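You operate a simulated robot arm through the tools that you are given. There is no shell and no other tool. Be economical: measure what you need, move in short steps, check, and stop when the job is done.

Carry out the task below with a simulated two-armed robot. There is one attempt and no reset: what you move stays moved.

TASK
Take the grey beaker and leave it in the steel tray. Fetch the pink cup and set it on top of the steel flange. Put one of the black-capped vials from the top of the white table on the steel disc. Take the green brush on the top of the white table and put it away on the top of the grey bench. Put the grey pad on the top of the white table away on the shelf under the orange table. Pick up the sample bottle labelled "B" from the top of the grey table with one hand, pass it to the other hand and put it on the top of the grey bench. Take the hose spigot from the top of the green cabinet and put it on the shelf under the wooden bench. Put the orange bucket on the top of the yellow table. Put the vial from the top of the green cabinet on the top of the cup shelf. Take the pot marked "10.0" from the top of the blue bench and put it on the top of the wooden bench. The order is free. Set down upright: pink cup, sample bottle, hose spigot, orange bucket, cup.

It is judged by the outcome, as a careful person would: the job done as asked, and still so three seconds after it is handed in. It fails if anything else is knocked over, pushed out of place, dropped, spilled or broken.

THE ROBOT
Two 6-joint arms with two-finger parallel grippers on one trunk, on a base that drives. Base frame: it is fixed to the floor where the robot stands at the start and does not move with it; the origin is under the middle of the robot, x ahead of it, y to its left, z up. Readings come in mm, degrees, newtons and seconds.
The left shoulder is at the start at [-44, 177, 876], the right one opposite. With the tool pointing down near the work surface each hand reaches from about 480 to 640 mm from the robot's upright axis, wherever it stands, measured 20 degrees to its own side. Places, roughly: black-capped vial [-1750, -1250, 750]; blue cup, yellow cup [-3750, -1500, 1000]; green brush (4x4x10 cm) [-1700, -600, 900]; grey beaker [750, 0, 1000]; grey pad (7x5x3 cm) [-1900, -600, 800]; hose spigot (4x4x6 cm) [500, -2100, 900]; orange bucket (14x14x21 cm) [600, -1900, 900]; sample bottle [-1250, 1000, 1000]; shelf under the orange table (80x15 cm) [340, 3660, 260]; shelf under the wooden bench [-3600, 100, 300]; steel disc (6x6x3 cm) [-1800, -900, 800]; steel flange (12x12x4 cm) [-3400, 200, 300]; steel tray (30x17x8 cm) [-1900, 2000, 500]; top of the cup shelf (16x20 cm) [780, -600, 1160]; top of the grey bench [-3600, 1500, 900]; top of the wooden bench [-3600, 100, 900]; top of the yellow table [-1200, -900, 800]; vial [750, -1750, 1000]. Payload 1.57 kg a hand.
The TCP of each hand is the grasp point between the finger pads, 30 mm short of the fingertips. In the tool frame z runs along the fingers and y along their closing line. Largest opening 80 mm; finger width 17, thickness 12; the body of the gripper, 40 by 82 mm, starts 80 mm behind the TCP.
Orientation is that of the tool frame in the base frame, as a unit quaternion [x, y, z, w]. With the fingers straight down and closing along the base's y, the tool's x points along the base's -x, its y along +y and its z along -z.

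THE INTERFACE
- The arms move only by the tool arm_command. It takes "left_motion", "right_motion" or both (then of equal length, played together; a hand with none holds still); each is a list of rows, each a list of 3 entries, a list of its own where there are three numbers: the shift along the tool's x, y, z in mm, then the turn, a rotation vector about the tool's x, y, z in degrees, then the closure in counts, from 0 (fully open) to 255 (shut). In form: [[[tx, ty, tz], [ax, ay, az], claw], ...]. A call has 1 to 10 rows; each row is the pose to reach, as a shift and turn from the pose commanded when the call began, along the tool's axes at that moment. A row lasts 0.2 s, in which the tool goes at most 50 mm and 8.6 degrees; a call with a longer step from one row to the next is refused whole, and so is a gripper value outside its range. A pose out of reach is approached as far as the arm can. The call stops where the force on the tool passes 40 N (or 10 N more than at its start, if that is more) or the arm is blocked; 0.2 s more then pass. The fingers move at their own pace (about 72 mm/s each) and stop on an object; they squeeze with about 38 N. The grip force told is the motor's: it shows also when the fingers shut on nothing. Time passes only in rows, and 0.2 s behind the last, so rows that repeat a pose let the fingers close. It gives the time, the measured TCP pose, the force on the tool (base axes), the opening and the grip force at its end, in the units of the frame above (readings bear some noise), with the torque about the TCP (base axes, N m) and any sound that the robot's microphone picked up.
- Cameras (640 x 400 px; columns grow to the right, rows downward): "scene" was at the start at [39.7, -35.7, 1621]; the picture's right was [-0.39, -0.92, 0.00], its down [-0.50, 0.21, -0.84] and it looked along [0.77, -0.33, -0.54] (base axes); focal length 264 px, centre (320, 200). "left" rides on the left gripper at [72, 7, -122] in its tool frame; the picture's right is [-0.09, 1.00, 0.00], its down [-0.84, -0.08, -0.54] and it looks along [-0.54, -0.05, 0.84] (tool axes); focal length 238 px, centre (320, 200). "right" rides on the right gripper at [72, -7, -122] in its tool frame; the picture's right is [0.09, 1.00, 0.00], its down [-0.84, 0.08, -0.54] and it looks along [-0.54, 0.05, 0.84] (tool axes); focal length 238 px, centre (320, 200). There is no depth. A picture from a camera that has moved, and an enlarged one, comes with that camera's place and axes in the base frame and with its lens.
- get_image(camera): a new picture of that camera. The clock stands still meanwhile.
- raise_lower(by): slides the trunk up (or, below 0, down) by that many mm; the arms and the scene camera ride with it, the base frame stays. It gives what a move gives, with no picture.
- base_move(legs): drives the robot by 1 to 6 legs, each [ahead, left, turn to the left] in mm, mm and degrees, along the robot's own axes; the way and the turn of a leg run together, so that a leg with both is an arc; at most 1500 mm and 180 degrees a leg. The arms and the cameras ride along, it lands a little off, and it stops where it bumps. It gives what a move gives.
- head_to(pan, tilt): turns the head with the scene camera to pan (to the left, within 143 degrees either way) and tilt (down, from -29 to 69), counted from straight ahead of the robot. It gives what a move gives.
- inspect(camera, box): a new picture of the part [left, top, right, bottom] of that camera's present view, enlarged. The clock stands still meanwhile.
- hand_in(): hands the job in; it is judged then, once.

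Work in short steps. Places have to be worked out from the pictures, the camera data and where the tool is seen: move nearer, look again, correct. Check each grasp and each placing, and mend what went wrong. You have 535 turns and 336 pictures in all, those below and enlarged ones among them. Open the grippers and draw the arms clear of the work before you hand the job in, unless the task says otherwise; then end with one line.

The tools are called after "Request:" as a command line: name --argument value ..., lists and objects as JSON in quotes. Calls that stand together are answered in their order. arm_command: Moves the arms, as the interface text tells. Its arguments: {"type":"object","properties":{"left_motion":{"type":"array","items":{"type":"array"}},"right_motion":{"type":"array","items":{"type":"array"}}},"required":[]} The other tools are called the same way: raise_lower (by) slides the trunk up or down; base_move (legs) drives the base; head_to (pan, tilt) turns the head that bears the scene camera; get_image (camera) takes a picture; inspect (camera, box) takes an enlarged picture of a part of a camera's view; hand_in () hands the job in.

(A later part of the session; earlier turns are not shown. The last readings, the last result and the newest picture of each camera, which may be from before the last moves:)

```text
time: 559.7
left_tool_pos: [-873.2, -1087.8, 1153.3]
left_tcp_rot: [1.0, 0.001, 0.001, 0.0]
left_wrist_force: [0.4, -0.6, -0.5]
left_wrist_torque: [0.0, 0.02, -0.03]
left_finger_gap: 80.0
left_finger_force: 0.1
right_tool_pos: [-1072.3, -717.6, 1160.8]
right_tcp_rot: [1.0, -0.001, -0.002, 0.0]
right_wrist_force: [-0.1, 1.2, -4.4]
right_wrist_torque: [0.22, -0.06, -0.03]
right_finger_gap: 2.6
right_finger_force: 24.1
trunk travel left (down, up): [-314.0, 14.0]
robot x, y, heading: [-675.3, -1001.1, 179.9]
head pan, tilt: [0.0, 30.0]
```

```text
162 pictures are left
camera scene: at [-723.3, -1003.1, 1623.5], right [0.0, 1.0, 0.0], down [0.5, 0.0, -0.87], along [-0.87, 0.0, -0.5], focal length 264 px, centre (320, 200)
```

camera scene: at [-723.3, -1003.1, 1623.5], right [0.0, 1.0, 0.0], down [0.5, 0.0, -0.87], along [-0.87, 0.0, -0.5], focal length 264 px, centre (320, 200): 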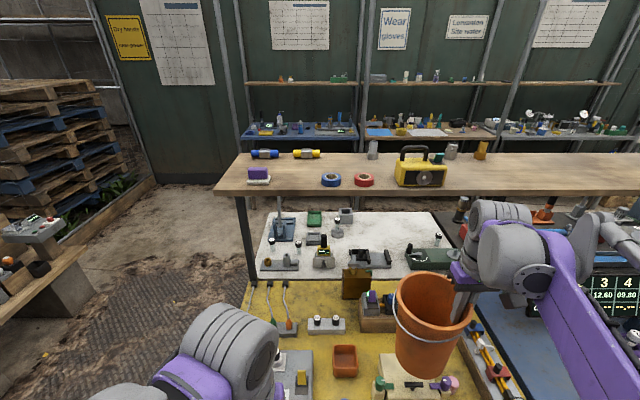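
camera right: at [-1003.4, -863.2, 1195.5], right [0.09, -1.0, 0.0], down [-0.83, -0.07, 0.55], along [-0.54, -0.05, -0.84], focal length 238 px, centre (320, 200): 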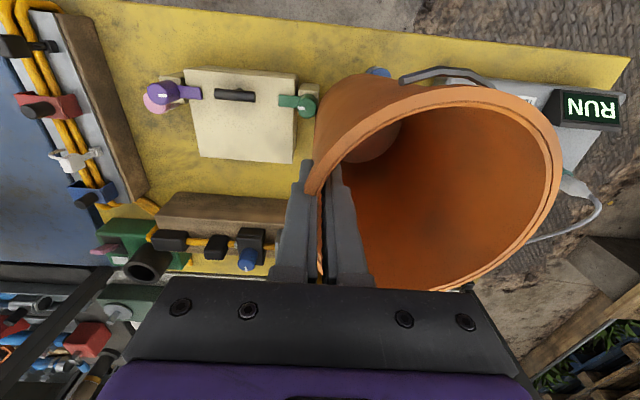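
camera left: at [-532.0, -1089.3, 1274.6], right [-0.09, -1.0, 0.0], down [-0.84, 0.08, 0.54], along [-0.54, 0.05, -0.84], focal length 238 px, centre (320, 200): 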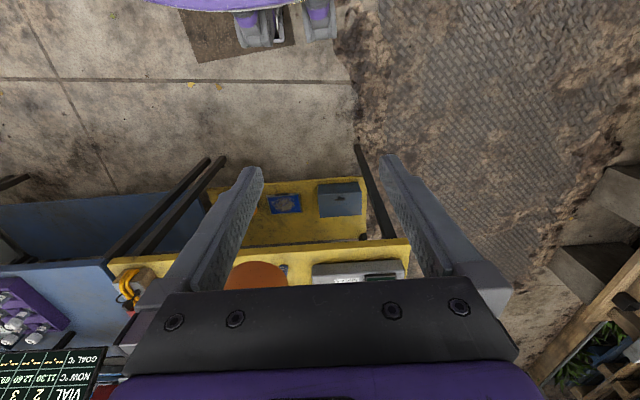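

Shelf measured at roughly z≈1270, x∈[-1620,-1380]; the free patch behind the white block is about 180×180 mm around (-1383,-1012). Rotating the hand 90° while bringing the bucket over to the left.

Request:
arm_command --right_motion '[[[0, 30, 0], [0, 0, 8.5], 255], [[0, 60, 0], [0, 0, 17], 255], [[0, 90, 0], [0, 0, 25.5], 255], [[0, 120, 0], [0, 0, 34], 255], [[0, 150, 0], [0, 0, 42.5], 255], [[0, 180, 10], [0, 0, 51], 255], [[0, 210, 20], [0, 0, 59.5], 255], [[0, 240, 30], [0, 0, 68], 255], [[0, 270, 40], [0, 0, 76.5], 255], [[0, 300, 50], [0, 0, 85], 255]]'

Request:
get_image --camera "scene"

Request:
get_image --camera "right"

```text
time: 561.9
left_tool_pos: [-872.5, -1088.8, 1151.9]
left_tcp_rot: [1.0, 0.0, 0.002, 0.001]
left_wrist_force: [-0.5, -0.1, 0.7]
left_wrist_torque: [0.01, -0.02, 0.03]
left_finger_gap: 80.0
left_finger_force: 0.0
right_tool_pos: [-1070.7, -1022.7, 1108.4]
right_tcp_rot: [0.736, -0.677, -0.002, 0.001]
right_wrist_force: [-0.2, 0.3, -4.2]
right_wrist_torque: [-0.02, -0.22, 0.02]
right_finger_gap: 2.9
right_finger_force: 24.3
trunk travel left (down, up): [-314.0, 14.0]
robot x, y, heading: [-677.1, -1001.2, 179.8]
head pan, tilt: [0.0, 30.0]
```

```text
161 pictures are left
camera scene: at [-723.2, -1004.2, 1623.6], right [0.0, 1.0, 0.0], down [0.5, 0.0, -0.87], along [-0.87, 0.0, -0.5], focal length 264 px, centre (320, 200)
```

scene: 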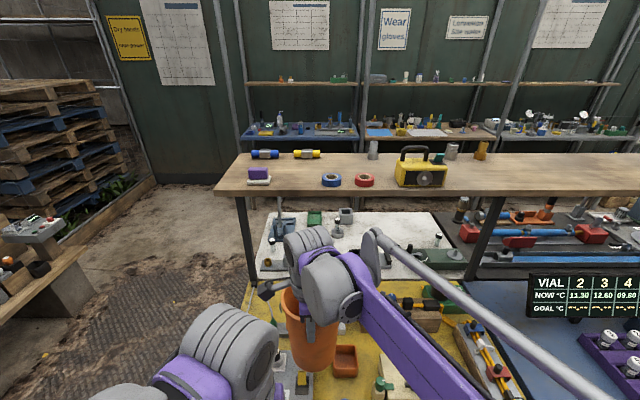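

```text
160 pictures are left
camera right: at [-1057.7, -1094.9, 1231.7], right [-0.98, -0.18, 0.0], down [-0.15, 0.83, 0.54], along [-0.1, 0.53, -0.84], focal length 238 px, centre (320, 200)
```

right: 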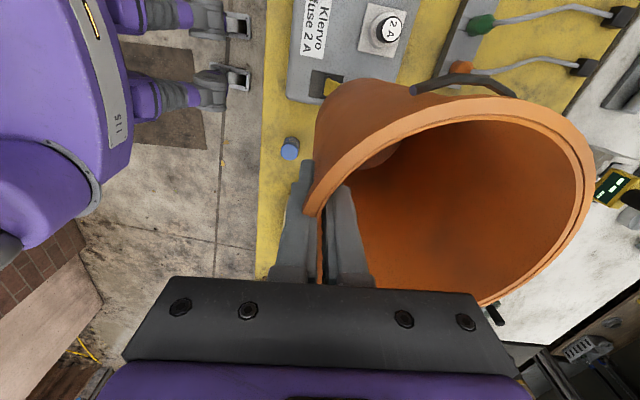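

Rotation done; the bucket is ahead of the hand. Moving it forward at constant height over the patch.

Request:
arm_command --right_motion '[[[-4, 40, 0], [0, 0, 2], 255], [[-8, 80, 0], [0, 0, 4], 255], [[-13, 120, 0], [0, 0, 5], 255], [[-17, 160, 0], [0, 0, 5], 255], [[-21, 200, 0], [0, 0, 5], 255], [[-26, 236, 0], [0, 0, 5], 255], [[-26, 236, 0], [0, 0, 5], 255]]'

Request:
get_image --camera "right"

Request:
inspect --camera "scene" --box '[200, 180, 440, 340]'

```text
time: 563.5
left_tool_pos: [-871.8, -1087.4, 1152.5]
left_tcp_rot: [1.0, 0.001, 0.001, 0.001]
left_wrist_force: [0.8, -0.7, 0.2]
left_wrist_torque: [0.03, 0.0, 0.01]
left_finger_gap: 79.9
left_finger_force: 0.0
right_tool_pos: [-1304.3, -1011.3, 1112.0]
right_tcp_rot: [-0.707, 0.707, 0.001, -0.001]
right_wrist_force: [0.2, -1.5, -4.2]
right_wrist_torque: [-0.04, -0.25, 0.01]
right_finger_gap: 3.0
right_finger_force: 23.5
right hand out of reach, approached as far as the arm can: row 6, 7
trunk travel left (down, up): [-314.0, 14.0]
robot x, y, heading: [-674.3, -1004.3, 179.9]
head pan, tilt: [0.0, 30.0]
```

```text
159 pictures are left
camera right: at [-1297.0, -1084.1, 1234.6], right [-1.0, -0.09, 0.0], down [-0.07, 0.84, 0.54], along [-0.05, 0.54, -0.84], focal length 238 px, centre (320, 200)
```

right: 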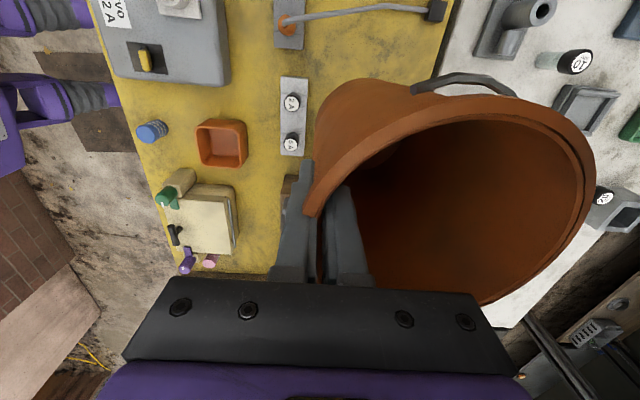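

```text
2.50 times, centred on (320, 260) of scene
camera zoom: at [-722.5, -1003.0, 1623.6], right [0.0, 1.0, 0.0], down [0.5, 0.0, -0.87], along [-0.87, 0.0, -0.5], focal length 661 px, centre (320, 50)
```

zoom: 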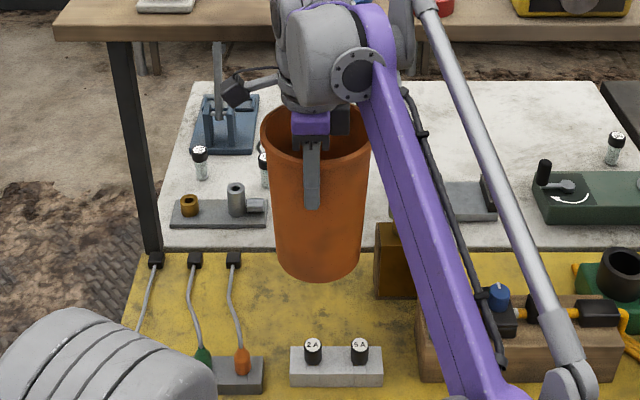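

Bucket hovers above the free patch (base projected clear of the white block, cords and table edge). Lowering to contact.

Request:
arm_command --right_motion '[[[0, 3, 25], [0, 0, 0], 255], [[0, 5, 50], [0, 0, 0], 255], [[0, 5, 75], [0, 0, 0], 255], [[0, 5, 92], [0, 0, 0], 255], [[0, 5, 100], [0, 0, 0], 255], [[0, 5, 100], [0, 0, 0], 255]]'

Request:
inspect --camera "scene" --box '[200, 180, 440, 340]'

```text
time: 564.9
left_tool_pos: [-872.1, -1088.3, 1153.0]
left_tcp_rot: [1.0, 0.001, 0.001, 0.001]
left_wrist_force: [0.7, 0.9, -0.2]
left_wrist_torque: [0.0, -0.02, -0.02]
left_finger_gap: 80.1
left_finger_force: 0.0
right_tool_pos: [-1309.8, -1010.9, 1009.8]
right_tcp_rot: [-0.706, 0.708, 0.001, -0.001]
right_wrist_force: [-0.4, 0.1, -4.9]
right_wrist_torque: [-0.02, -0.26, 0.0]
right_finger_gap: 2.6
right_finger_force: 24.1
trunk travel left (down, up): [-314.0, 14.0]
robot x, y, heading: [-675.5, -1002.1, 179.8]
head pan, tilt: [0.0, 30.0]
```

```text
2.50 times, centred on (320, 260) of scene
camera zoom: at [-723.5, -1003.3, 1623.6], right [0.0, 1.0, 0.0], down [0.5, 0.0, -0.87], along [-0.87, 0.0, -0.5], focal length 661 px, centre (320, 50)
```

zoom: 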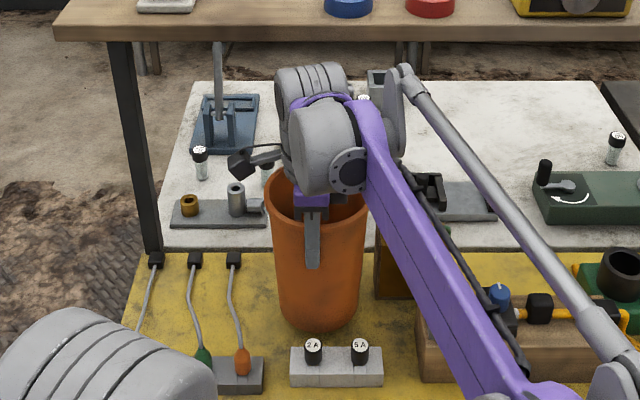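

Bucket base will land ~15 mm behind the white block. Continuing down in small steps.

Request:
arm_command --right_motion '[[[0, 2, 4], [0, 0, 0], 255], [[0, 2, 8], [0, 0, 0], 255], [[0, 2, 12], [0, 0, 0], 255], [[0, 2, 16], [0, 0, 0], 255], [[0, 2, 20], [0, 0, 0], 255], [[0, 2, 20], [0, 0, 0], 255]]'

```text
time: 566.3
left_tool_pos: [-873.0, -1087.3, 1151.8]
left_tcp_rot: [1.0, 0.001, 0.001, 0.0]
left_wrist_force: [-0.1, -0.2, 0.5]
left_wrist_torque: [-0.02, -0.03, 0.01]
left_finger_gap: 80.1
left_finger_force: 0.0
right_tool_pos: [-1311.3, -1009.3, 989.2]
right_tcp_rot: [-0.706, 0.708, 0.002, -0.001]
right_wrist_force: [0.2, 0.1, -4.3]
right_wrist_torque: [-0.03, -0.21, 0.01]
right_finger_gap: 2.7
right_finger_force: 24.0
trunk travel left (down, up): [-314.0, 14.0]
robot x, y, heading: [-674.9, -1003.8, 180.0]
head pan, tilt: [0.0, 30.0]
```

No contact yet; continuing.

Request:
arm_command --right_motion '[[[0, 0, 4], [0, 0, 0], 255], [[0, 0, 8], [0, 0, 0], 255], [[0, 0, 12], [0, 0, 0], 255], [[0, 0, 16], [0, 0, 0], 255], [[0, 0, 20], [0, 0, 0], 255], [[0, 0, 20], [0, 0, 0], 255]]'

Request:
inspect --camera "scene" --box '[200, 180, 440, 340]'

```text
time: 567.7
left_tool_pos: [-869.0, -1087.4, 1153.9]
left_tcp_rot: [1.0, 0.001, -0.001, 0.0]
left_wrist_force: [-1.1, -0.3, 0.5]
left_wrist_torque: [-0.04, -0.01, 0.03]
left_finger_gap: 80.1
left_finger_force: 0.0
right_tool_pos: [-1309.4, -1009.6, 971.6]
right_tcp_rot: [-0.707, 0.708, 0.004, -0.003]
right_wrist_force: [3.9, 0.6, 23.4]
right_wrist_torque: [0.07, 1.95, -0.01]
right_finger_gap: 3.2
right_finger_force: 24.3
trunk travel left (down, up): [-314.0, 14.0]
robot x, y, heading: [-675.8, -1003.2, 179.9]
head pan, tilt: [0.0, 30.0]
```

```text
2.50 times, centred on (320, 260) of scene
camera zoom: at [-718.9, -1003.2, 1623.7], right [0.0, 1.0, 0.0], down [0.5, 0.0, -0.87], along [-0.87, 0.0, -0.5], focal length 661 px, centre (320, 50)
```

zoom: 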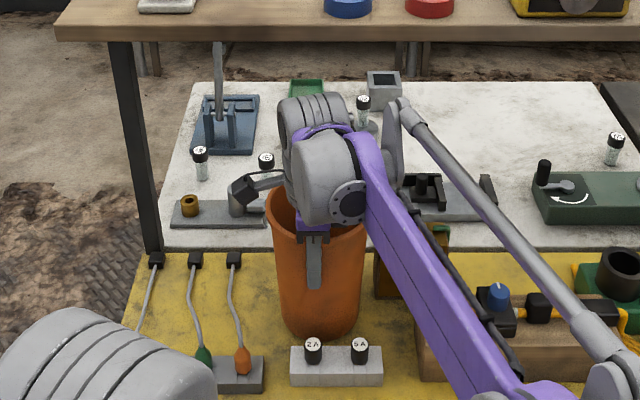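

Contact (23 N). Easing 2 mm, opening partially and rising straight up.

Request:
arm_command --right_motion '[[[0, 0, -2], [0, 0, 0], 255], [[0, 0, -2], [0, 0, 0], 200], [[0, 0, -2], [0, 0, 0], 140], [[0, 0, -2], [0, 0, 0], 120], [[0, 0, -2], [0, 0, 0], 120], [[0, 0, -35], [0, 0, 0], 120], [[0, 0, -70], [0, 0, 0], 120], [[0, 0, -110], [0, 0, 0], 120]]'

Request:
get_image --camera "right"

Request:
inspect --camera "scene" --box '[200, 180, 440, 340]'

```text
time: 569.5
left_tool_pos: [-870.0, -1088.0, 1156.2]
left_tcp_rot: [1.0, 0.0, -0.003, 0.001]
left_wrist_force: [-2.5, 0.0, -0.1]
left_wrist_torque: [0.01, -0.35, 0.0]
left_finger_gap: 80.1
left_finger_force: 0.1
right_tool_pos: [-1305.4, -1009.1, 1087.5]
right_tcp_rot: [-0.707, 0.707, 0.002, -0.001]
right_wrist_force: [2.7, -0.1, 1.0]
right_wrist_torque: [0.01, 0.21, -0.03]
right_finger_gap: 42.0
right_finger_force: 0.0
trunk travel left (down, up): [-314.0, 14.0]
robot x, y, heading: [-676.0, -1001.5, 180.2]
head pan, tilt: [0.0, 30.0]
```

```text
155 pictures are left
camera right: at [-1297.5, -1081.9, 1210.6], right [-1.0, -0.09, 0.0], down [-0.07, 0.84, 0.54], along [-0.05, 0.54, -0.84], focal length 238 px, centre (320, 200)
```

right: 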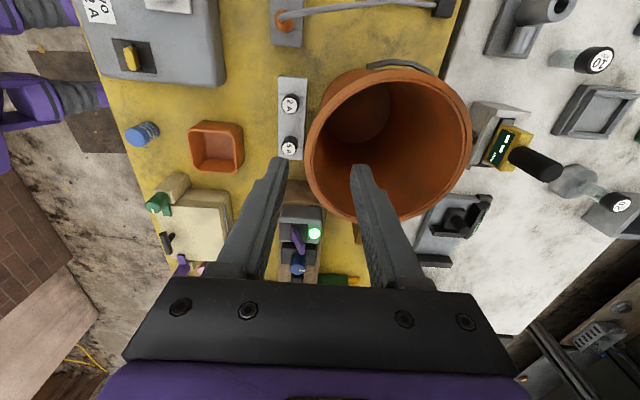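

```text
2.50 times, centred on (320, 260) of scene
camera zoom: at [-717.2, -1003.7, 1625.6], right [0.0, 1.0, 0.0], down [0.5, 0.0, -0.87], along [-0.87, 0.0, -0.5], focal length 661 px, centre (320, 50)
```

zoom: 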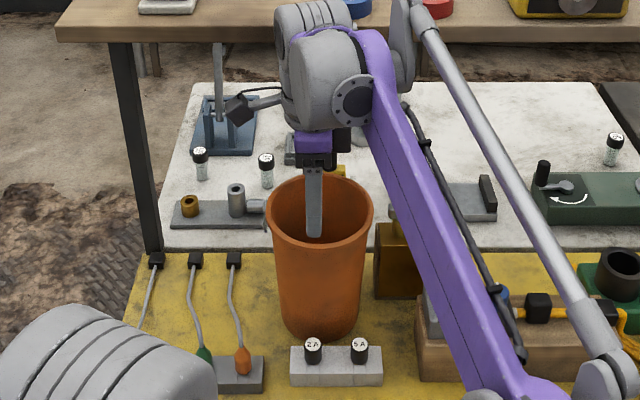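

Bucket stands upright on the yellow table. A light arm-to-arm touch shows, so I move the left hand outward and withdraw the right, un-twisting it.

Request:
arm_command --left_motion '[[[0, 35, 0], [0, 0, 0], 0], [[0, 70, 0], [0, 0, 0], 0], [[0, 100, 0], [0, 0, 0], 0]]'

Request:
arm_command --right_motion '[[[0, 0, -20], [0, 0, 0], 120], [[0, -35, -25], [0, 0, 0], 120], [[0, -75, -25], [0, 0, -8], 0], [[0, -115, -25], [0, 0, -16], 0], [[0, -150, -25], [0, 0, -24], 0], [[-20, -185, -25], [0, 0, -32], 0], [[-40, -215, -25], [0, 0, -40], 0], [[-60, -245, -25], [0, 0, -48], 0], [[-80, -275, -25], [0, 0, -56], 0], [[-100, -300, -25], [0, 0, -64], 0]]'

Request:
get_image --camera "scene"

```text
time: 570.3
left_tool_pos: [-866.4, -1186.2, 1155.2]
left_tcp_rot: [1.0, -0.001, -0.001, 0.001]
left_wrist_force: [0.4, -0.3, 0.2]
left_wrist_torque: [0.02, 0.0, 0.0]
left_finger_gap: 80.1
left_finger_force: 0.0
right_tool_pos: [-1305.1, -1009.5, 1084.0]
right_tcp_rot: [0.707, -0.707, -0.002, 0.003]
right_wrist_force: [0.5, 0.1, -0.5]
right_wrist_torque: [0.02, 0.03, 0.02]
right_finger_gap: 42.1
right_finger_force: 0.1
trunk travel left (down, up): [-314.0, 14.0]
robot x, y, heading: [-677.1, -1003.2, 180.2]
head pan, tilt: [0.0, 30.0]
```

```text
time: 572.5
left_tool_pos: [-870.2, -1186.2, 1154.2]
left_tcp_rot: [1.0, 0.001, 0.001, 0.001]
left_wrist_force: [0.2, 0.2, -0.5]
left_wrist_torque: [-0.05, -0.01, 0.0]
left_finger_gap: 79.9
left_finger_force: 0.0
right_tool_pos: [-1011.4, -908.2, 1105.1]
right_tcp_rot: [0.975, -0.224, -0.003, 0.001]
right_wrist_force: [0.7, 0.8, -0.1]
right_wrist_torque: [-0.02, 0.04, -0.01]
right_finger_gap: 80.0
right_finger_force: 0.1
trunk travel left (down, up): [-314.0, 14.0]
robot x, y, heading: [-673.5, -1003.8, 180.3]
head pan, tilt: [0.0, 30.0]
```

```text
153 pictures are left
camera scene: at [-721.5, -1002.7, 1623.6], right [0.0, 1.0, 0.0], down [0.5, 0.0, -0.87], along [-0.87, 0.0, -0.5], focal length 264 px, centre (320, 200)
```

scene: 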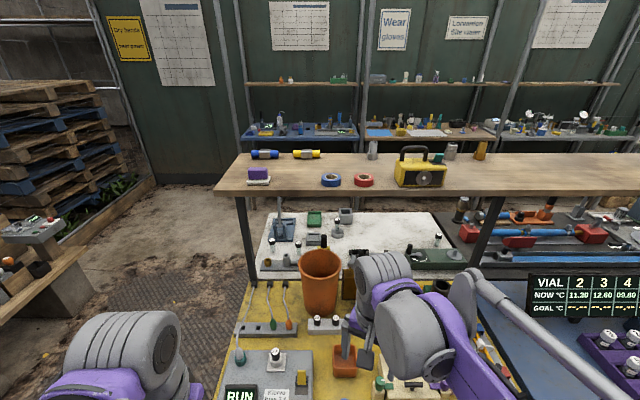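

Bucket is fine. Next the vial: back away, turn to face east and strafe to the green cabinet.

Request:
arm_command --right_motion '[[[20, 0, -20], [0, 0, -8.6], 0], [[40, 0, -40], [0, 0, -17.2], 0], [[60, 0, -50], [0, 0, -25.8], 0]]'

Request:
base_move --legs '[[-300, 0, 0], [0, 0, 90], [0, 0, 89.7], [0, -650, 0], [250, 0, 0]]'

Request:
head_to --pan 0 --tilt 40

Request:
get_image --camera "scene"

```text
time: 573.3
left_tool_pos: [-870.7, -1186.0, 1152.1]
left_tcp_rot: [1.0, 0.001, 0.0, 0.001]
left_wrist_force: [-0.5, -0.1, -0.4]
left_wrist_torque: [-0.03, 0.02, -0.03]
left_finger_gap: 79.9
left_finger_force: 0.0
right_tool_pos: [-956.9, -938.3, 1154.3]
right_tcp_rot: [1.0, 0.0, -0.002, 0.0]
right_wrist_force: [-0.6, 0.0, 0.1]
right_wrist_torque: [-0.02, 0.02, 0.01]
right_finger_gap: 80.0
right_finger_force: 0.1
trunk travel left (down, up): [-314.0, 14.0]
robot x, y, heading: [-677.8, -1001.5, 180.0]
head pan, tilt: [0.0, 30.0]
```

```text
time: 590.4
left_tool_pos: [79.7, -1478.4, 1154.0]
left_tcp_rot: [-0.016, 1.0, 0.001, 0.0]
left_wrist_force: [1.2, 0.4, -0.2]
left_wrist_torque: [-0.01, 0.0, 0.0]
left_finger_gap: 80.1
left_finger_force: 0.0
right_tool_pos: [170.5, -1721.4, 1152.0]
right_tcp_rot: [-0.013, 1.0, 0.001, 0.001]
right_wrist_force: [0.3, -0.8, 1.1]
right_wrist_torque: [0.03, 0.03, -0.01]
right_finger_gap: 80.0
right_finger_force: 0.1
trunk travel left (down, up): [-314.0, 14.0]
robot x, y, heading: [-112.0, -1667.6, 1.5]
head pan, tilt: [0.0, 30.0]
```

```text
time: 591.1
left_tool_pos: [79.9, -1477.1, 1153.6]
left_tcp_rot: [-0.016, 1.0, 0.001, -0.001]
left_wrist_force: [0.2, -0.2, 0.1]
left_wrist_torque: [-0.03, -0.03, 0.0]
left_finger_gap: 80.1
left_finger_force: 0.1
right_tool_pos: [172.4, -1721.6, 1152.8]
right_tcp_rot: [-0.012, 1.0, 0.0, 0.002]
right_wrist_force: [0.4, 0.1, 0.1]
right_wrist_torque: [0.01, 0.0, -0.01]
right_finger_gap: 80.1
right_finger_force: 0.0
trunk travel left (down, up): [-314.0, 14.0]
robot x, y, heading: [-114.7, -1668.8, 1.7]
head pan, tilt: [0.0, 40.0]
```

```text
152 pictures are left
camera scene: at [-67.4, -1666.2, 1608.3], right [0.03, -1.0, 0.0], down [-0.64, -0.02, -0.77], along [0.77, 0.02, -0.64], focal length 264 px, centre (320, 200)
```

scene: 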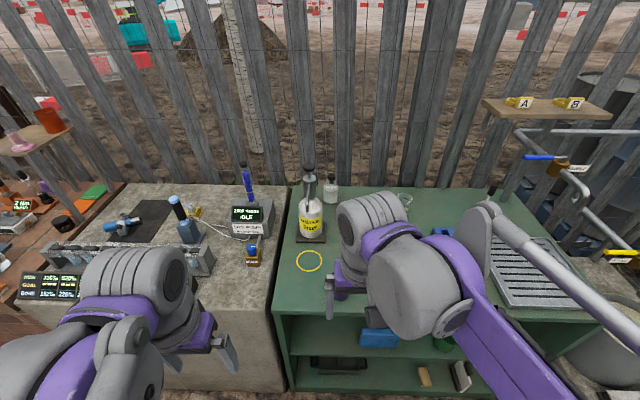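

Pitching the right hand 45° forward for the vial (and for the shelf placing), then driving closer.

Request:
arm_command --right_motion '[[[0, 0, 0], [0, -7.5, 0], 0], [[0, 0, 0], [0, -15, 0], 0], [[0, 0, 0], [0, -22.5, 0], 0], [[0, 0, 0], [0, -30, 0], 0], [[0, 0, 0], [0, -37.5, 0], 0], [[0, 0, 0], [0, -45, 0], 0], [[0, 0, 0], [0, -45, 0], 0]]'

Request:
base_move --legs '[[130, 0, -1.5]]'

Request:
get_image --camera "right"

Request:
get_image --camera "scene"

```text
time: 592.7
left_tool_pos: [79.2, -1478.2, 1153.4]
left_tcp_rot: [-0.016, 1.0, 0.0, -0.001]
left_wrist_force: [0.3, 0.1, 0.1]
left_wrist_torque: [-0.02, -0.02, -0.01]
left_finger_gap: 79.8
left_finger_force: 0.0
right_tool_pos: [174.1, -1721.4, 1153.2]
right_tcp_rot: [-0.012, 0.923, 0.004, 0.385]
right_wrist_force: [1.1, -0.6, -0.5]
right_wrist_torque: [-0.02, 0.02, -0.01]
right_finger_gap: 80.1
right_finger_force: 0.1
trunk travel left (down, up): [-314.0, 14.0]
robot x, y, heading: [-108.9, -1666.9, 1.7]
head pan, tilt: [0.0, 40.0]
```

```text
time: 594.0
left_tool_pos: [217.7, -1481.1, 1152.3]
left_tcp_rot: [-0.002, 1.0, 0.001, -0.001]
left_wrist_force: [0.2, -0.3, -0.5]
left_wrist_torque: [0.0, -0.02, 0.01]
left_finger_gap: 79.9
left_finger_force: 0.0
right_tool_pos: [305.8, -1727.8, 1152.9]
right_tcp_rot: [0.002, 0.923, -0.002, 0.384]
right_wrist_force: [0.3, 0.0, 0.0]
right_wrist_torque: [-0.04, 0.02, 0.02]
right_finger_gap: 79.9
right_finger_force: 0.1
trunk travel left (down, up): [-314.0, 14.0]
robot x, y, heading: [21.3, -1667.7, -0.2]
head pan, tilt: [0.0, 40.0]
```

```text
151 pictures are left
camera right: at [167.7, -1735.1, 1188.1], right [-0.06, 1.0, -0.07], down [0.2, 0.08, 0.98], along [0.98, 0.05, -0.21], focal length 238 px, centre (320, 200)
```

right: 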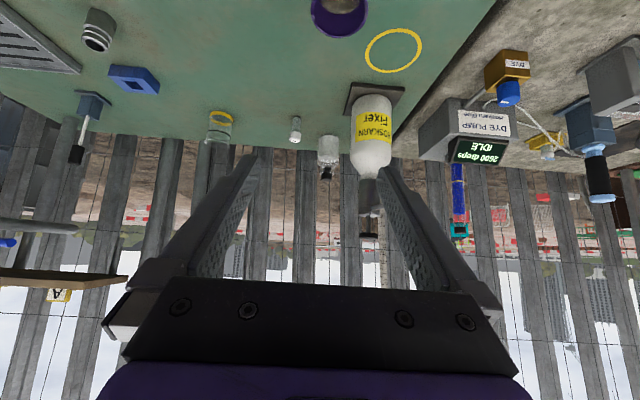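

```text
150 pictures are left
camera scene: at [64.7, -1665.3, 1608.0], right [0.0, -1.0, 0.0], down [-0.64, 0.0, -0.77], along [0.77, 0.0, -0.64], focal length 264 px, centre (320, 200)
```

scene: 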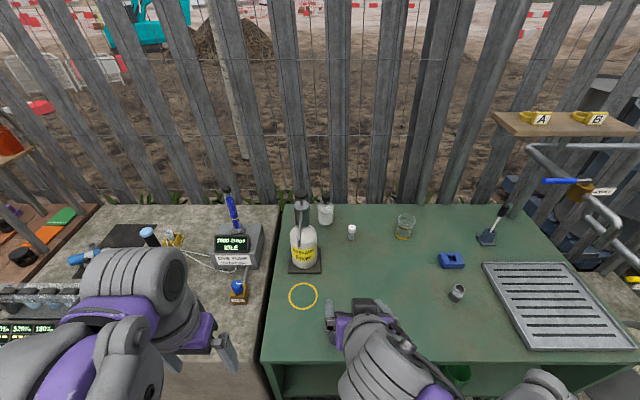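

Vial centre ≈(756,-1783,876). Approaching to 85 mm short of it along the tool axis.

Request:
arm_command --right_motion '[[[-13, -5, 42], [0, 0, 0], 0], [[-26, -11, 84], [0, 0, 0], 0], [[-39, -16, 126], [0, 0, 0], 0], [[-52, -22, 168], [0, 0, 0], 0], [[-65, -27, 210], [0, 0, 0], 0], [[-79, -33, 252], [0, 0, 0], 0], [[-92, -38, 294], [0, 0, 0], 0], [[-105, -44, 336], [0, 0, 0], 0], [[-118, -50, 378], [0, 0, 0], 0], [[-131, -55, 420], [0, 0, 0], 0]]'

Request:
get_image --camera "right"

```text
time: 596.2
left_tool_pos: [219.2, -1480.4, 1153.0]
left_tcp_rot: [-0.002, 1.0, 0.0, -0.001]
left_wrist_force: [-0.1, 0.3, 0.5]
left_wrist_torque: [-0.04, 0.0, -0.02]
left_finger_gap: 80.1
left_finger_force: 0.1
right_tool_pos: [698.5, -1781.1, 947.0]
right_tcp_rot: [0.001, 0.923, 0.0, 0.384]
right_wrist_force: [-0.1, -0.2, -0.1]
right_wrist_torque: [0.01, 0.03, 0.04]
right_finger_gap: 79.8
right_finger_force: 0.1
trunk travel left (down, up): [-314.0, 14.0]
robot x, y, heading: [21.2, -1663.8, 0.1]
head pan, tilt: [0.0, 40.0]
```

```text
149 pictures are left
camera right: at [561.8, -1788.7, 983.3], right [-0.06, 1.0, -0.07], down [0.21, 0.08, 0.98], along [0.98, 0.05, -0.21], focal length 238 px, centre (320, 200)
```

right: 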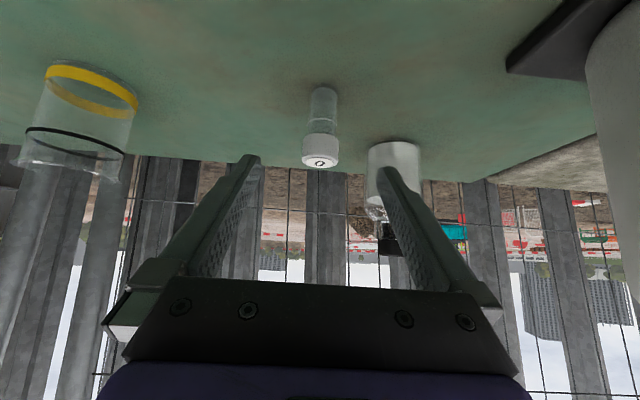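

Vial at (750,-1782), upright and centred. Final approach and close.

Request:
arm_command --right_motion '[[[2, 0, 40], [0, 0, 0], 0], [[4, -1, 70], [0, 0, 0], 0], [[4, -1, 83], [0, 0, 0], 0], [[4, -1, 83], [0, 0, 0], 255], [[4, -1, 83], [0, 0, 0], 255], [[4, -1, 83], [0, 0, 0], 255], [[4, -1, 83], [0, 0, 0], 255]]'

Request:
get_image --camera "right"

```text
time: 597.8
left_tool_pos: [218.2, -1480.0, 1151.9]
left_tcp_rot: [-0.001, 1.0, 0.001, -0.001]
left_wrist_force: [-0.7, 0.3, -0.9]
left_wrist_torque: [0.01, -0.01, -0.03]
left_finger_gap: 80.0
left_finger_force: 0.0
right_tool_pos: [754.2, -1784.2, 886.2]
right_tcp_rot: [0.001, 0.923, -0.001, 0.384]
right_wrist_force: [-0.2, 0.4, 0.1]
right_wrist_torque: [0.01, 0.01, -0.01]
right_finger_gap: 27.1
right_finger_force: 37.7
trunk travel left (down, up): [-314.0, 14.0]
robot x, y, heading: [21.1, -1662.8, 0.0]
head pan, tilt: [0.0, 40.0]
```

```text
148 pictures are left
camera right: at [614.9, -1791.8, 922.7], right [-0.06, 1.0, -0.07], down [0.2, 0.08, 0.98], along [0.98, 0.05, -0.21], focal length 238 px, centre (320, 200)
```

right: 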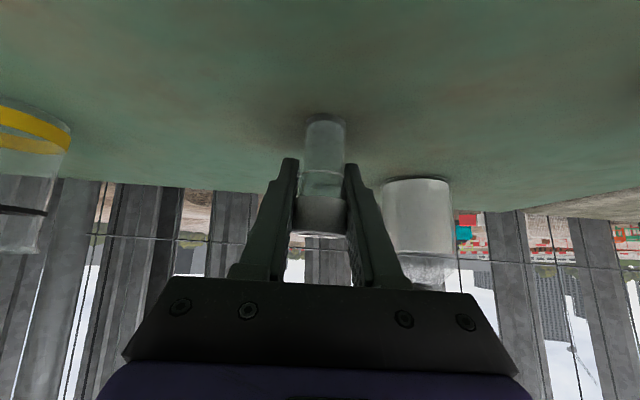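

Vial gripped. Lifting, drawing back and driving toward the cup shelf.

Request:
arm_command --right_motion '[[[-30, 0, -30], [0, 0, 0], 255], [[-60, 0, -60], [0, 0, 0], 255], [[-90, 0, -90], [0, 0, 0], 255], [[-106, 0, -106], [0, 0, 0], 255], [[-76, 0, -140], [0, 0, 0], 255], [[-46, 0, -175], [0, 0, 0], 255], [[-16, 0, -210], [0, 0, 0], 255], [[14, 0, -245], [0, 0, 0], 255], [[44, 0, -280], [0, 0, 0], 255], [[74, 0, -315], [0, 0, 0], 255]]'

Request:
base_move --legs '[[-350, 0, 0], [0, 1080, 0]]'

Request:
head_to --pan -5 --tilt 25

Request:
get_image --camera "scene"

```text
time: 600.0
left_tool_pos: [216.4, -1480.6, 1153.3]
left_tcp_rot: [-0.002, 1.0, 0.0, 0.0]
left_wrist_force: [0.3, -0.4, 0.5]
left_wrist_torque: [0.0, 0.0, 0.02]
left_finger_gap: 80.5
left_finger_force: 0.1
right_tool_pos: [474.6, -1783.9, 1059.1]
right_tcp_rot: [0.0, 0.923, 0.0, 0.385]
right_wrist_force: [-1.2, -0.7, 0.5]
right_wrist_torque: [0.01, -0.02, 0.03]
right_finger_gap: 26.9
right_finger_force: 37.4
trunk travel left (down, up): [-314.0, 14.0]
robot x, y, heading: [22.6, -1660.9, 0.2]
head pan, tilt: [0.0, 40.0]
```

```text
time: 611.7
left_tool_pos: [-140.5, -400.7, 1152.9]
left_tcp_rot: [-0.001, 1.0, 0.001, -0.001]
left_wrist_force: [-0.8, -0.2, 0.5]
left_wrist_torque: [-0.03, -0.01, 0.02]
left_finger_gap: 80.0
left_finger_force: 0.1
right_tool_pos: [119.2, -703.5, 1058.6]
right_tcp_rot: [0.003, 0.923, -0.002, 0.384]
right_wrist_force: [1.0, -0.2, 0.0]
right_wrist_torque: [0.01, -0.03, 0.03]
right_finger_gap: 26.9
right_finger_force: 37.9
trunk travel left (down, up): [-314.0, 14.0]
robot x, y, heading: [-336.8, -585.1, -0.0]
head pan, tilt: [0.0, 40.0]
```

```text
time: 612.4
left_tool_pos: [-139.7, -401.0, 1152.2]
left_tcp_rot: [-0.001, 1.0, 0.0, -0.001]
left_wrist_force: [0.8, -0.6, 0.5]
left_wrist_torque: [0.01, -0.01, 0.0]
left_finger_gap: 80.2
left_finger_force: 0.0
right_tool_pos: [119.6, -703.6, 1058.5]
right_tcp_rot: [0.001, 0.923, -0.001, 0.384]
right_wrist_force: [0.6, -0.1, 0.0]
right_wrist_torque: [0.03, -0.01, 0.0]
right_finger_gap: 27.0
right_finger_force: 37.9
trunk travel left (down, up): [-314.0, 14.0]
robot x, y, heading: [-338.4, -585.2, 0.0]
head pan, tilt: [-5.0, 25.0]
```

```text
147 pictures are left
camera scene: at [-285.7, -592.9, 1631.5], right [-0.09, -1.0, 0.0], down [-0.42, 0.04, -0.91], along [0.9, -0.08, -0.42], focal length 264 px, centre (320, 200)
```

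scene: 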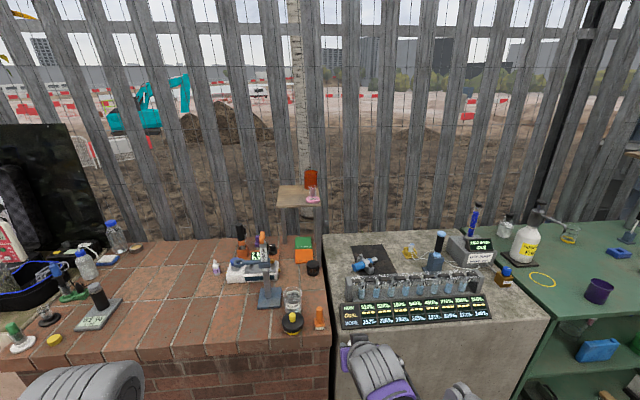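

Cup shelf: front edge x≈673, y −517…−699, top z≈1160; pink cup at ≈(720,-652), red cup behind it. Free half at (730,-560) for the vial. I raise the hand to z≈1250 and drive to the bench.

Request:
arm_command --right_motion '[[[-34, 0, -34], [0, 0, 0], 255], [[-68, 0, -68], [0, 0, 0], 255], [[-102, 0, -102], [0, 0, 0], 255], [[-136, 0, -136], [0, 0, 0], 255]]'

Request:
base_move --legs '[[0, 155, 0], [390, 0, 0]]'

Request:
get_image --camera "right"

Request:
get_image --camera "scene"

```text
time: 613.4
left_tool_pos: [-140.4, -400.4, 1154.4]
left_tcp_rot: [-0.001, 1.0, 0.001, -0.001]
left_wrist_force: [0.5, 0.0, 0.1]
left_wrist_torque: [0.03, 0.02, 0.03]
left_finger_gap: 80.1
left_finger_force: 0.0
right_tool_pos: [122.0, -700.1, 1253.4]
right_tcp_rot: [0.002, 0.923, -0.002, 0.385]
right_wrist_force: [-0.2, 0.5, -0.5]
right_wrist_torque: [-0.02, 0.01, 0.0]
right_finger_gap: 27.2
right_finger_force: 37.3
trunk travel left (down, up): [-314.0, 14.0]
robot x, y, heading: [-335.2, -582.5, 0.1]
head pan, tilt: [-5.0, 25.0]
```

```text
time: 617.5
left_tool_pos: [253.5, -245.5, 1153.0]
left_tcp_rot: [-0.003, 1.0, 0.0, -0.001]
left_wrist_force: [0.4, 0.1, -0.6]
left_wrist_torque: [0.0, 0.04, 0.04]
left_finger_gap: 79.9
left_finger_force: 0.1
right_tool_pos: [518.7, -544.4, 1252.8]
right_tcp_rot: [0.0, 0.923, 0.0, 0.384]
right_wrist_force: [-0.3, 0.5, 0.1]
right_wrist_torque: [-0.01, -0.05, 0.0]
right_finger_gap: 27.1
right_finger_force: 37.3
trunk travel left (down, up): [-314.0, 14.0]
robot x, y, heading: [59.2, -430.8, 0.0]
head pan, tilt: [-5.0, 25.0]
```

```text
146 pictures are left
camera right: at [380.8, -551.6, 1287.9], right [-0.07, 1.0, -0.07], down [0.2, 0.08, 0.98], along [0.98, 0.05, -0.21], focal length 238 px, centre (320, 200)
```

right: 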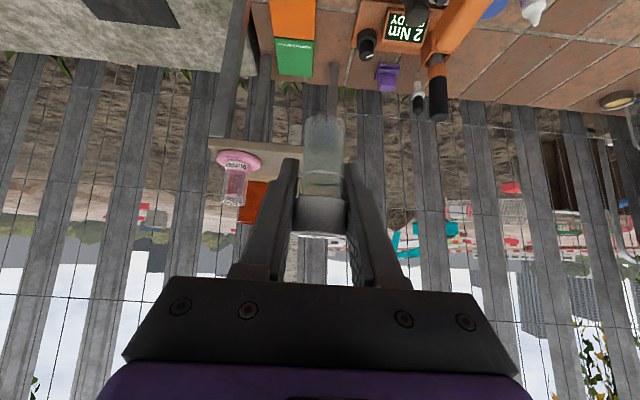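

```text
145 pictures are left
camera scene: at [109.8, -438.6, 1631.4], right [-0.08, -1.0, 0.0], down [-0.42, 0.03, -0.91], along [0.9, -0.07, -0.42], focal length 264 px, centre (320, 200)
```

scene: 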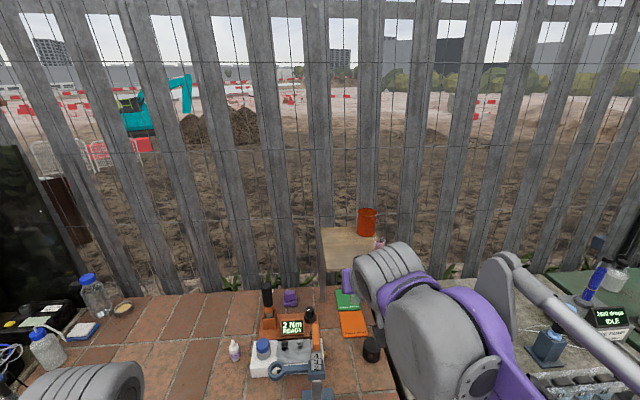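

Two views agree the pink cup's base is at about (690,-646,1175). Moving the vial over the free half of the shelf, at (740,-565), to check by eye.

Request:
arm_command --right_motion '[[[-28, -4, 34], [0, 0, 0], 255], [[-56, -8, 68], [0, 0, 0], 255], [[-84, -12, 102], [0, 0, 0], 255], [[-112, -16, 136], [0, 0, 0], 255], [[-141, -21, 171], [0, 0, 0], 255]]'

Request:
get_image --camera "right"

Request:
inspect --camera "scene" --box '[280, 170, 440, 290]'

```text
time: 618.7
left_tool_pos: [257.1, -245.7, 1152.8]
left_tcp_rot: [-0.004, 1.0, 0.001, -0.002]
left_wrist_force: [1.0, -0.3, 0.1]
left_wrist_torque: [0.02, -0.01, 0.0]
left_finger_gap: 80.2
left_finger_force: 0.1
right_tool_pos: [739.4, -564.9, 1233.8]
right_tcp_rot: [0.0, 0.923, -0.001, 0.385]
right_wrist_force: [0.9, 0.5, -0.9]
right_wrist_torque: [0.02, -0.01, -0.01]
right_finger_gap: 27.1
right_finger_force: 37.7
trunk travel left (down, up): [-314.0, 14.0]
robot x, y, heading: [59.2, -430.2, 0.2]
head pan, tilt: [-5.0, 25.0]
```

```text
144 pictures are left
camera right: at [602.2, -573.4, 1269.7], right [-0.07, 1.0, -0.07], down [0.21, 0.08, 0.98], along [0.98, 0.05, -0.21], focal length 238 px, centre (320, 200)
```

right: 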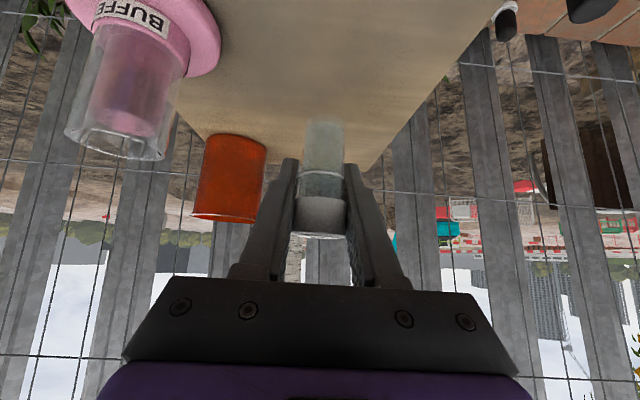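

```text
3.33 times, centred on (360, 230) of scene
camera zoom: at [112.4, -438.7, 1631.6], right [-0.08, -1.0, 0.0], down [-0.42, 0.04, -0.91], along [0.9, -0.07, -0.42], focal length 881 px, centre (187, 100)
```

zoom: 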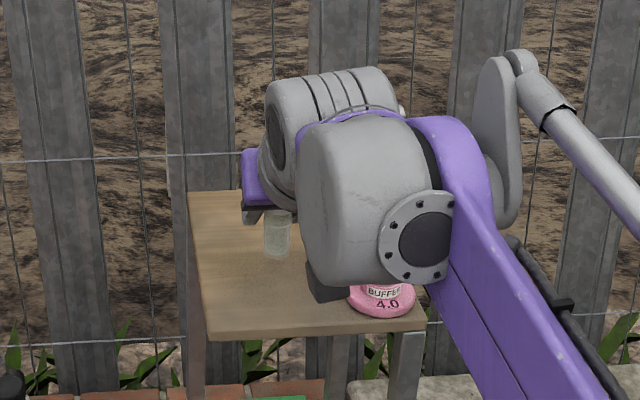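

The shelf spans x≈660–880, y≈−494…−675; the vial hangs well inside. Lowering in small steps to contact.

Request:
arm_command --right_motion '[[[5, 0, 5], [0, 0, 0], 255], [[10, 0, 10], [0, 0, 0], 255], [[13, 0, 13], [0, 0, 0], 255], [[16, 0, 16], [0, 0, 0], 255], [[19, 0, 19], [0, 0, 0], 255], [[22, 0, 22], [0, 0, 0], 255], [[25, 0, 25], [0, 0, 0], 255]]'

Request:
get_image --camera "right"

```text
time: 620.3
left_tool_pos: [253.5, -246.4, 1154.4]
left_tcp_rot: [-0.003, 1.0, 0.002, 0.001]
left_wrist_force: [-0.2, 0.1, -0.3]
left_wrist_torque: [0.01, -0.05, -0.01]
left_finger_gap: 80.0
left_finger_force: 0.0
right_tool_pos: [739.8, -564.6, 1201.0]
right_tcp_rot: [-0.001, 0.922, 0.0, 0.386]
right_wrist_force: [2.6, -1.1, 29.5]
right_wrist_torque: [0.02, 0.36, -0.02]
right_finger_gap: 27.2
right_finger_force: 37.6
trunk travel left (down, up): [-314.0, 14.0]
robot x, y, heading: [60.3, -433.0, 0.3]
head pan, tilt: [-5.0, 25.0]
```

```text
142 pictures are left
camera right: at [600.8, -572.4, 1235.9], right [-0.07, 1.0, -0.07], down [0.2, 0.08, 0.98], along [0.98, 0.05, -0.2], focal length 238 px, centre (320, 200)
```

right: 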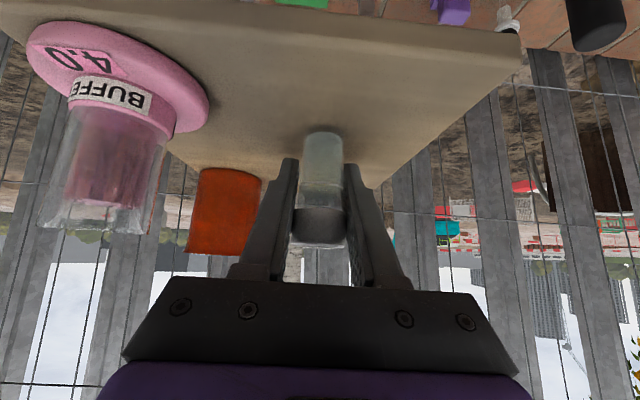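

The vial stands on the shelf (29 N contact). Opening only partway and withdrawing along the tool axis.

Request:
arm_command --right_motion '[[[-1, 0, -1], [0, 0, 0], 230], [[-1, 0, -1], [0, 0, 0], 170], [[-1, 0, -1], [0, 0, 0], 120], [[-1, 0, -1], [0, 0, 0], 110], [[-1, 0, -1], [0, 0, 0], 110], [[-1, 0, -40], [0, 0, 0], 110], [[-1, 0, -80], [0, 0, 0], 110], [[-1, 0, -125], [0, 0, 0], 110]]'

Request:
get_image --camera "right"

```text
time: 622.1
left_tool_pos: [253.9, -245.4, 1153.7]
left_tcp_rot: [-0.003, 1.0, 0.001, 0.0]
left_wrist_force: [0.1, -0.5, 0.0]
left_wrist_torque: [-0.01, -0.04, 0.02]
left_finger_gap: 80.0
left_finger_force: 0.2
right_tool_pos: [648.6, -565.5, 1286.0]
right_tcp_rot: [0.0, 0.923, -0.001, 0.385]
right_wrist_force: [-1.4, -0.2, 0.6]
right_wrist_torque: [0.0, -0.03, 0.0]
right_finger_gap: 45.4
right_finger_force: 0.1
trunk travel left (down, up): [-314.0, 14.0]
robot x, y, heading: [64.1, -428.7, 0.3]
head pan, tilt: [-5.0, 25.0]
```

```text
141 pictures are left
camera right: at [511.7, -574.4, 1322.4], right [-0.07, 1.0, -0.07], down [0.2, 0.08, 0.98], along [0.98, 0.05, -0.21], focal length 238 px, centre (320, 200)
```

right: 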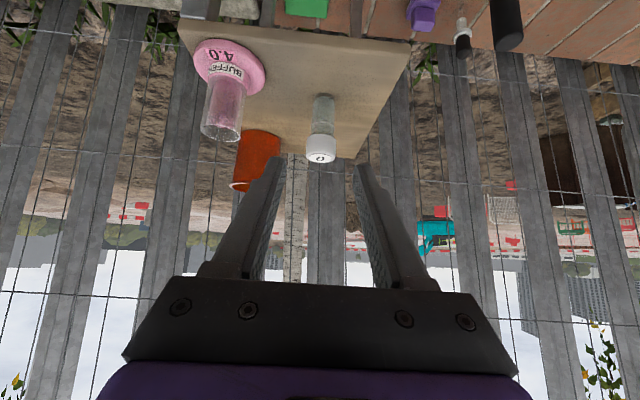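

The vial stands on the shelf. Now the pink cup (glass at (697,-651), rim ≈1235) with the same hand: strafe right 85 mm to align.

Request:
base_move --legs '[[0, -86, 0]]'

Request:
arm_command --right_motion '[[[0, 0, -10], [0, 0, 0], 50], [[0, 0, -10], [0, 0, 0], 50]]'

Request:
get_image --camera "right"

```text
time: 623.5
left_tool_pos: [255.7, -332.1, 1153.6]
left_tcp_rot: [-0.002, 1.0, 0.001, 0.0]
left_wrist_force: [-0.1, -0.5, -0.3]
left_wrist_torque: [0.01, 0.02, -0.01]
left_finger_gap: 80.2
left_finger_force: 0.0
right_tool_pos: [650.9, -654.9, 1286.4]
right_tcp_rot: [0.0, 0.923, 0.0, 0.384]
right_wrist_force: [0.0, 1.2, 0.6]
right_wrist_torque: [0.01, -0.03, 0.03]
right_finger_gap: 45.7
right_finger_force: 0.0
trunk travel left (down, up): [-314.0, 14.0]
robot x, y, heading: [60.3, -519.1, 0.2]
head pan, tilt: [-5.0, 25.0]
```

```text
time: 624.1
left_tool_pos: [256.1, -332.5, 1153.5]
left_tcp_rot: [-0.004, 1.0, 0.001, -0.001]
left_wrist_force: [-0.6, 0.9, -0.2]
left_wrist_torque: [0.04, -0.01, -0.04]
left_finger_gap: 80.0
left_finger_force: 0.1
right_tool_pos: [644.5, -654.1, 1294.3]
right_tcp_rot: [0.0, 0.923, 0.0, 0.385]
right_wrist_force: [-0.3, -0.2, -0.2]
right_wrist_torque: [-0.01, 0.0, 0.0]
right_finger_gap: 64.2
right_finger_force: 0.1
trunk travel left (down, up): [-314.0, 14.0]
robot x, y, heading: [63.1, -519.1, 0.0]
head pan, tilt: [-5.0, 25.0]
```

```text
140 pictures are left
camera right: at [506.7, -662.5, 1328.7], right [-0.06, 1.0, -0.07], down [0.2, 0.08, 0.98], along [0.98, 0.05, -0.21], focal length 238 px, centre (320, 200)
```

right: 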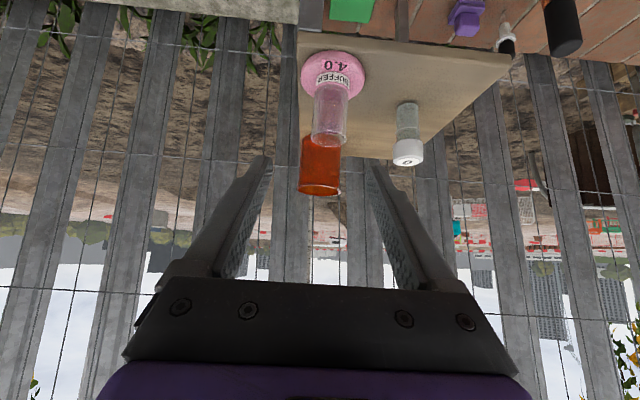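

Aligned within a few mm. Advancing along the tool axis and closing on the glass.

Request:
arm_command --right_motion '[[[8, 3, 20], [0, 0, 0], 50], [[16, 5, 45], [0, 0, 0], 50], [[16, 5, 70], [0, 0, 0], 50], [[16, 5, 90], [0, 0, 0], 50], [[16, 5, 90], [0, 0, 0], 50]]'

Request:
get_image --camera "right"

```text
time: 625.3
left_tool_pos: [254.7, -332.2, 1154.4]
left_tcp_rot: [-0.002, 1.0, 0.0, -0.001]
left_wrist_force: [0.4, -0.4, 0.8]
left_wrist_torque: [-0.02, 0.01, -0.03]
left_finger_gap: 80.0
left_finger_force: 0.2
right_tool_pos: [697.7, -647.7, 1218.8]
right_tcp_rot: [0.0, 0.923, -0.001, 0.384]
right_wrist_force: [0.2, 0.4, 0.1]
right_wrist_torque: [0.02, -0.02, 0.03]
right_finger_gap: 64.5
right_finger_force: 0.1
trunk travel left (down, up): [-314.0, 14.0]
robot x, y, heading: [60.0, -517.4, 0.2]
head pan, tilt: [-5.0, 25.0]
```

```text
139 pictures are left
camera right: at [560.6, -655.0, 1254.8], right [-0.06, 1.0, -0.07], down [0.2, 0.08, 0.98], along [0.98, 0.05, -0.21], focal length 238 px, centre (320, 200)
```

right: 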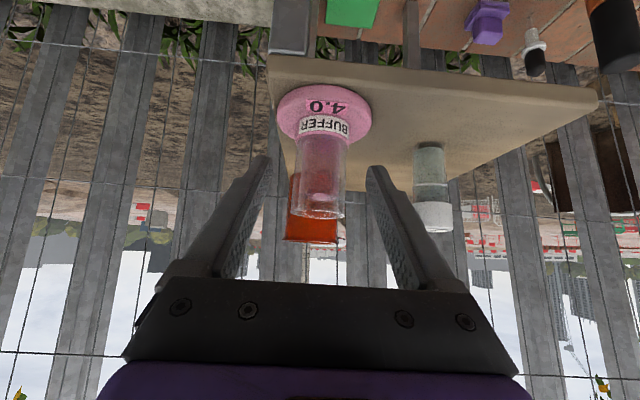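

Glass is ~7 mm farther; small advance and close.

Request:
arm_command --right_motion '[[[-3, 0, 6], [0, 0, 0], 50], [[-3, 0, 6], [0, 0, 0], 255], [[-3, 0, 6], [0, 0, 0], 255], [[-3, 0, 6], [0, 0, 0], 255], [[-3, 0, 6], [0, 0, 0], 255]]'

Request:
arm_command --right_motion '[[[-20, 0, -20], [0, 0, 0], 255], [[-40, 0, -40], [0, 0, 0], 255]]'

Request:
get_image --camera "right"

```text
time: 626.5
left_tool_pos: [256.1, -332.7, 1153.2]
left_tcp_rot: [-0.003, 1.0, 0.001, -0.001]
left_wrist_force: [-0.5, 0.1, 0.4]
left_wrist_torque: [-0.01, 0.02, -0.02]
left_finger_gap: 80.0
left_finger_force: 0.2
right_tool_pos: [703.4, -648.0, 1216.5]
right_tcp_rot: [0.0, 0.923, -0.001, 0.384]
right_wrist_force: [-0.2, -1.0, -0.4]
right_wrist_torque: [0.0, 0.0, 0.03]
right_finger_gap: 31.1
right_finger_force: 38.0
trunk travel left (down, up): [-314.0, 14.0]
robot x, y, heading: [59.9, -516.0, 0.2]
head pan, tilt: [-5.0, 25.0]
```

```text
time: 627.1
left_tool_pos: [255.1, -332.9, 1154.0]
left_tcp_rot: [-0.002, 1.0, 0.0, 0.0]
left_wrist_force: [0.1, 0.6, -0.3]
left_wrist_torque: [0.0, -0.01, 0.04]
left_finger_gap: 79.8
left_finger_force: 0.1
right_tool_pos: [702.5, -649.0, 1272.7]
right_tcp_rot: [0.0, 0.923, -0.001, 0.384]
right_wrist_force: [-0.5, 0.1, -1.9]
right_wrist_torque: [0.0, -0.02, -0.01]
right_finger_gap: 30.7
right_finger_force: 37.7
trunk travel left (down, up): [-314.0, 14.0]
robot x, y, heading: [62.9, -516.3, 0.1]
head pan, tilt: [-5.0, 25.0]
```

```text
138 pictures are left
camera right: at [565.3, -656.2, 1308.2], right [-0.06, 1.0, -0.07], down [0.2, 0.08, 0.98], along [0.98, 0.05, -0.21], focal length 238 px, centre (320, 200)
```

right: 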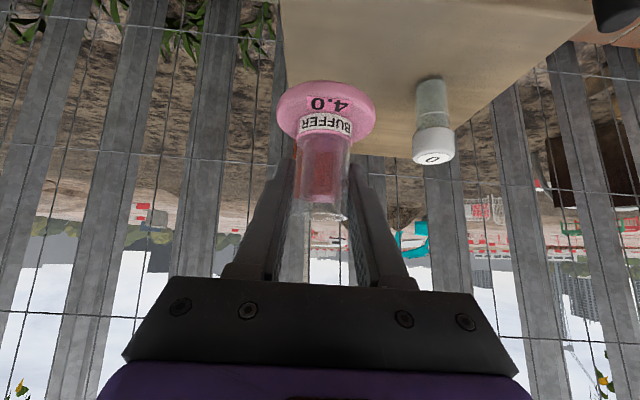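

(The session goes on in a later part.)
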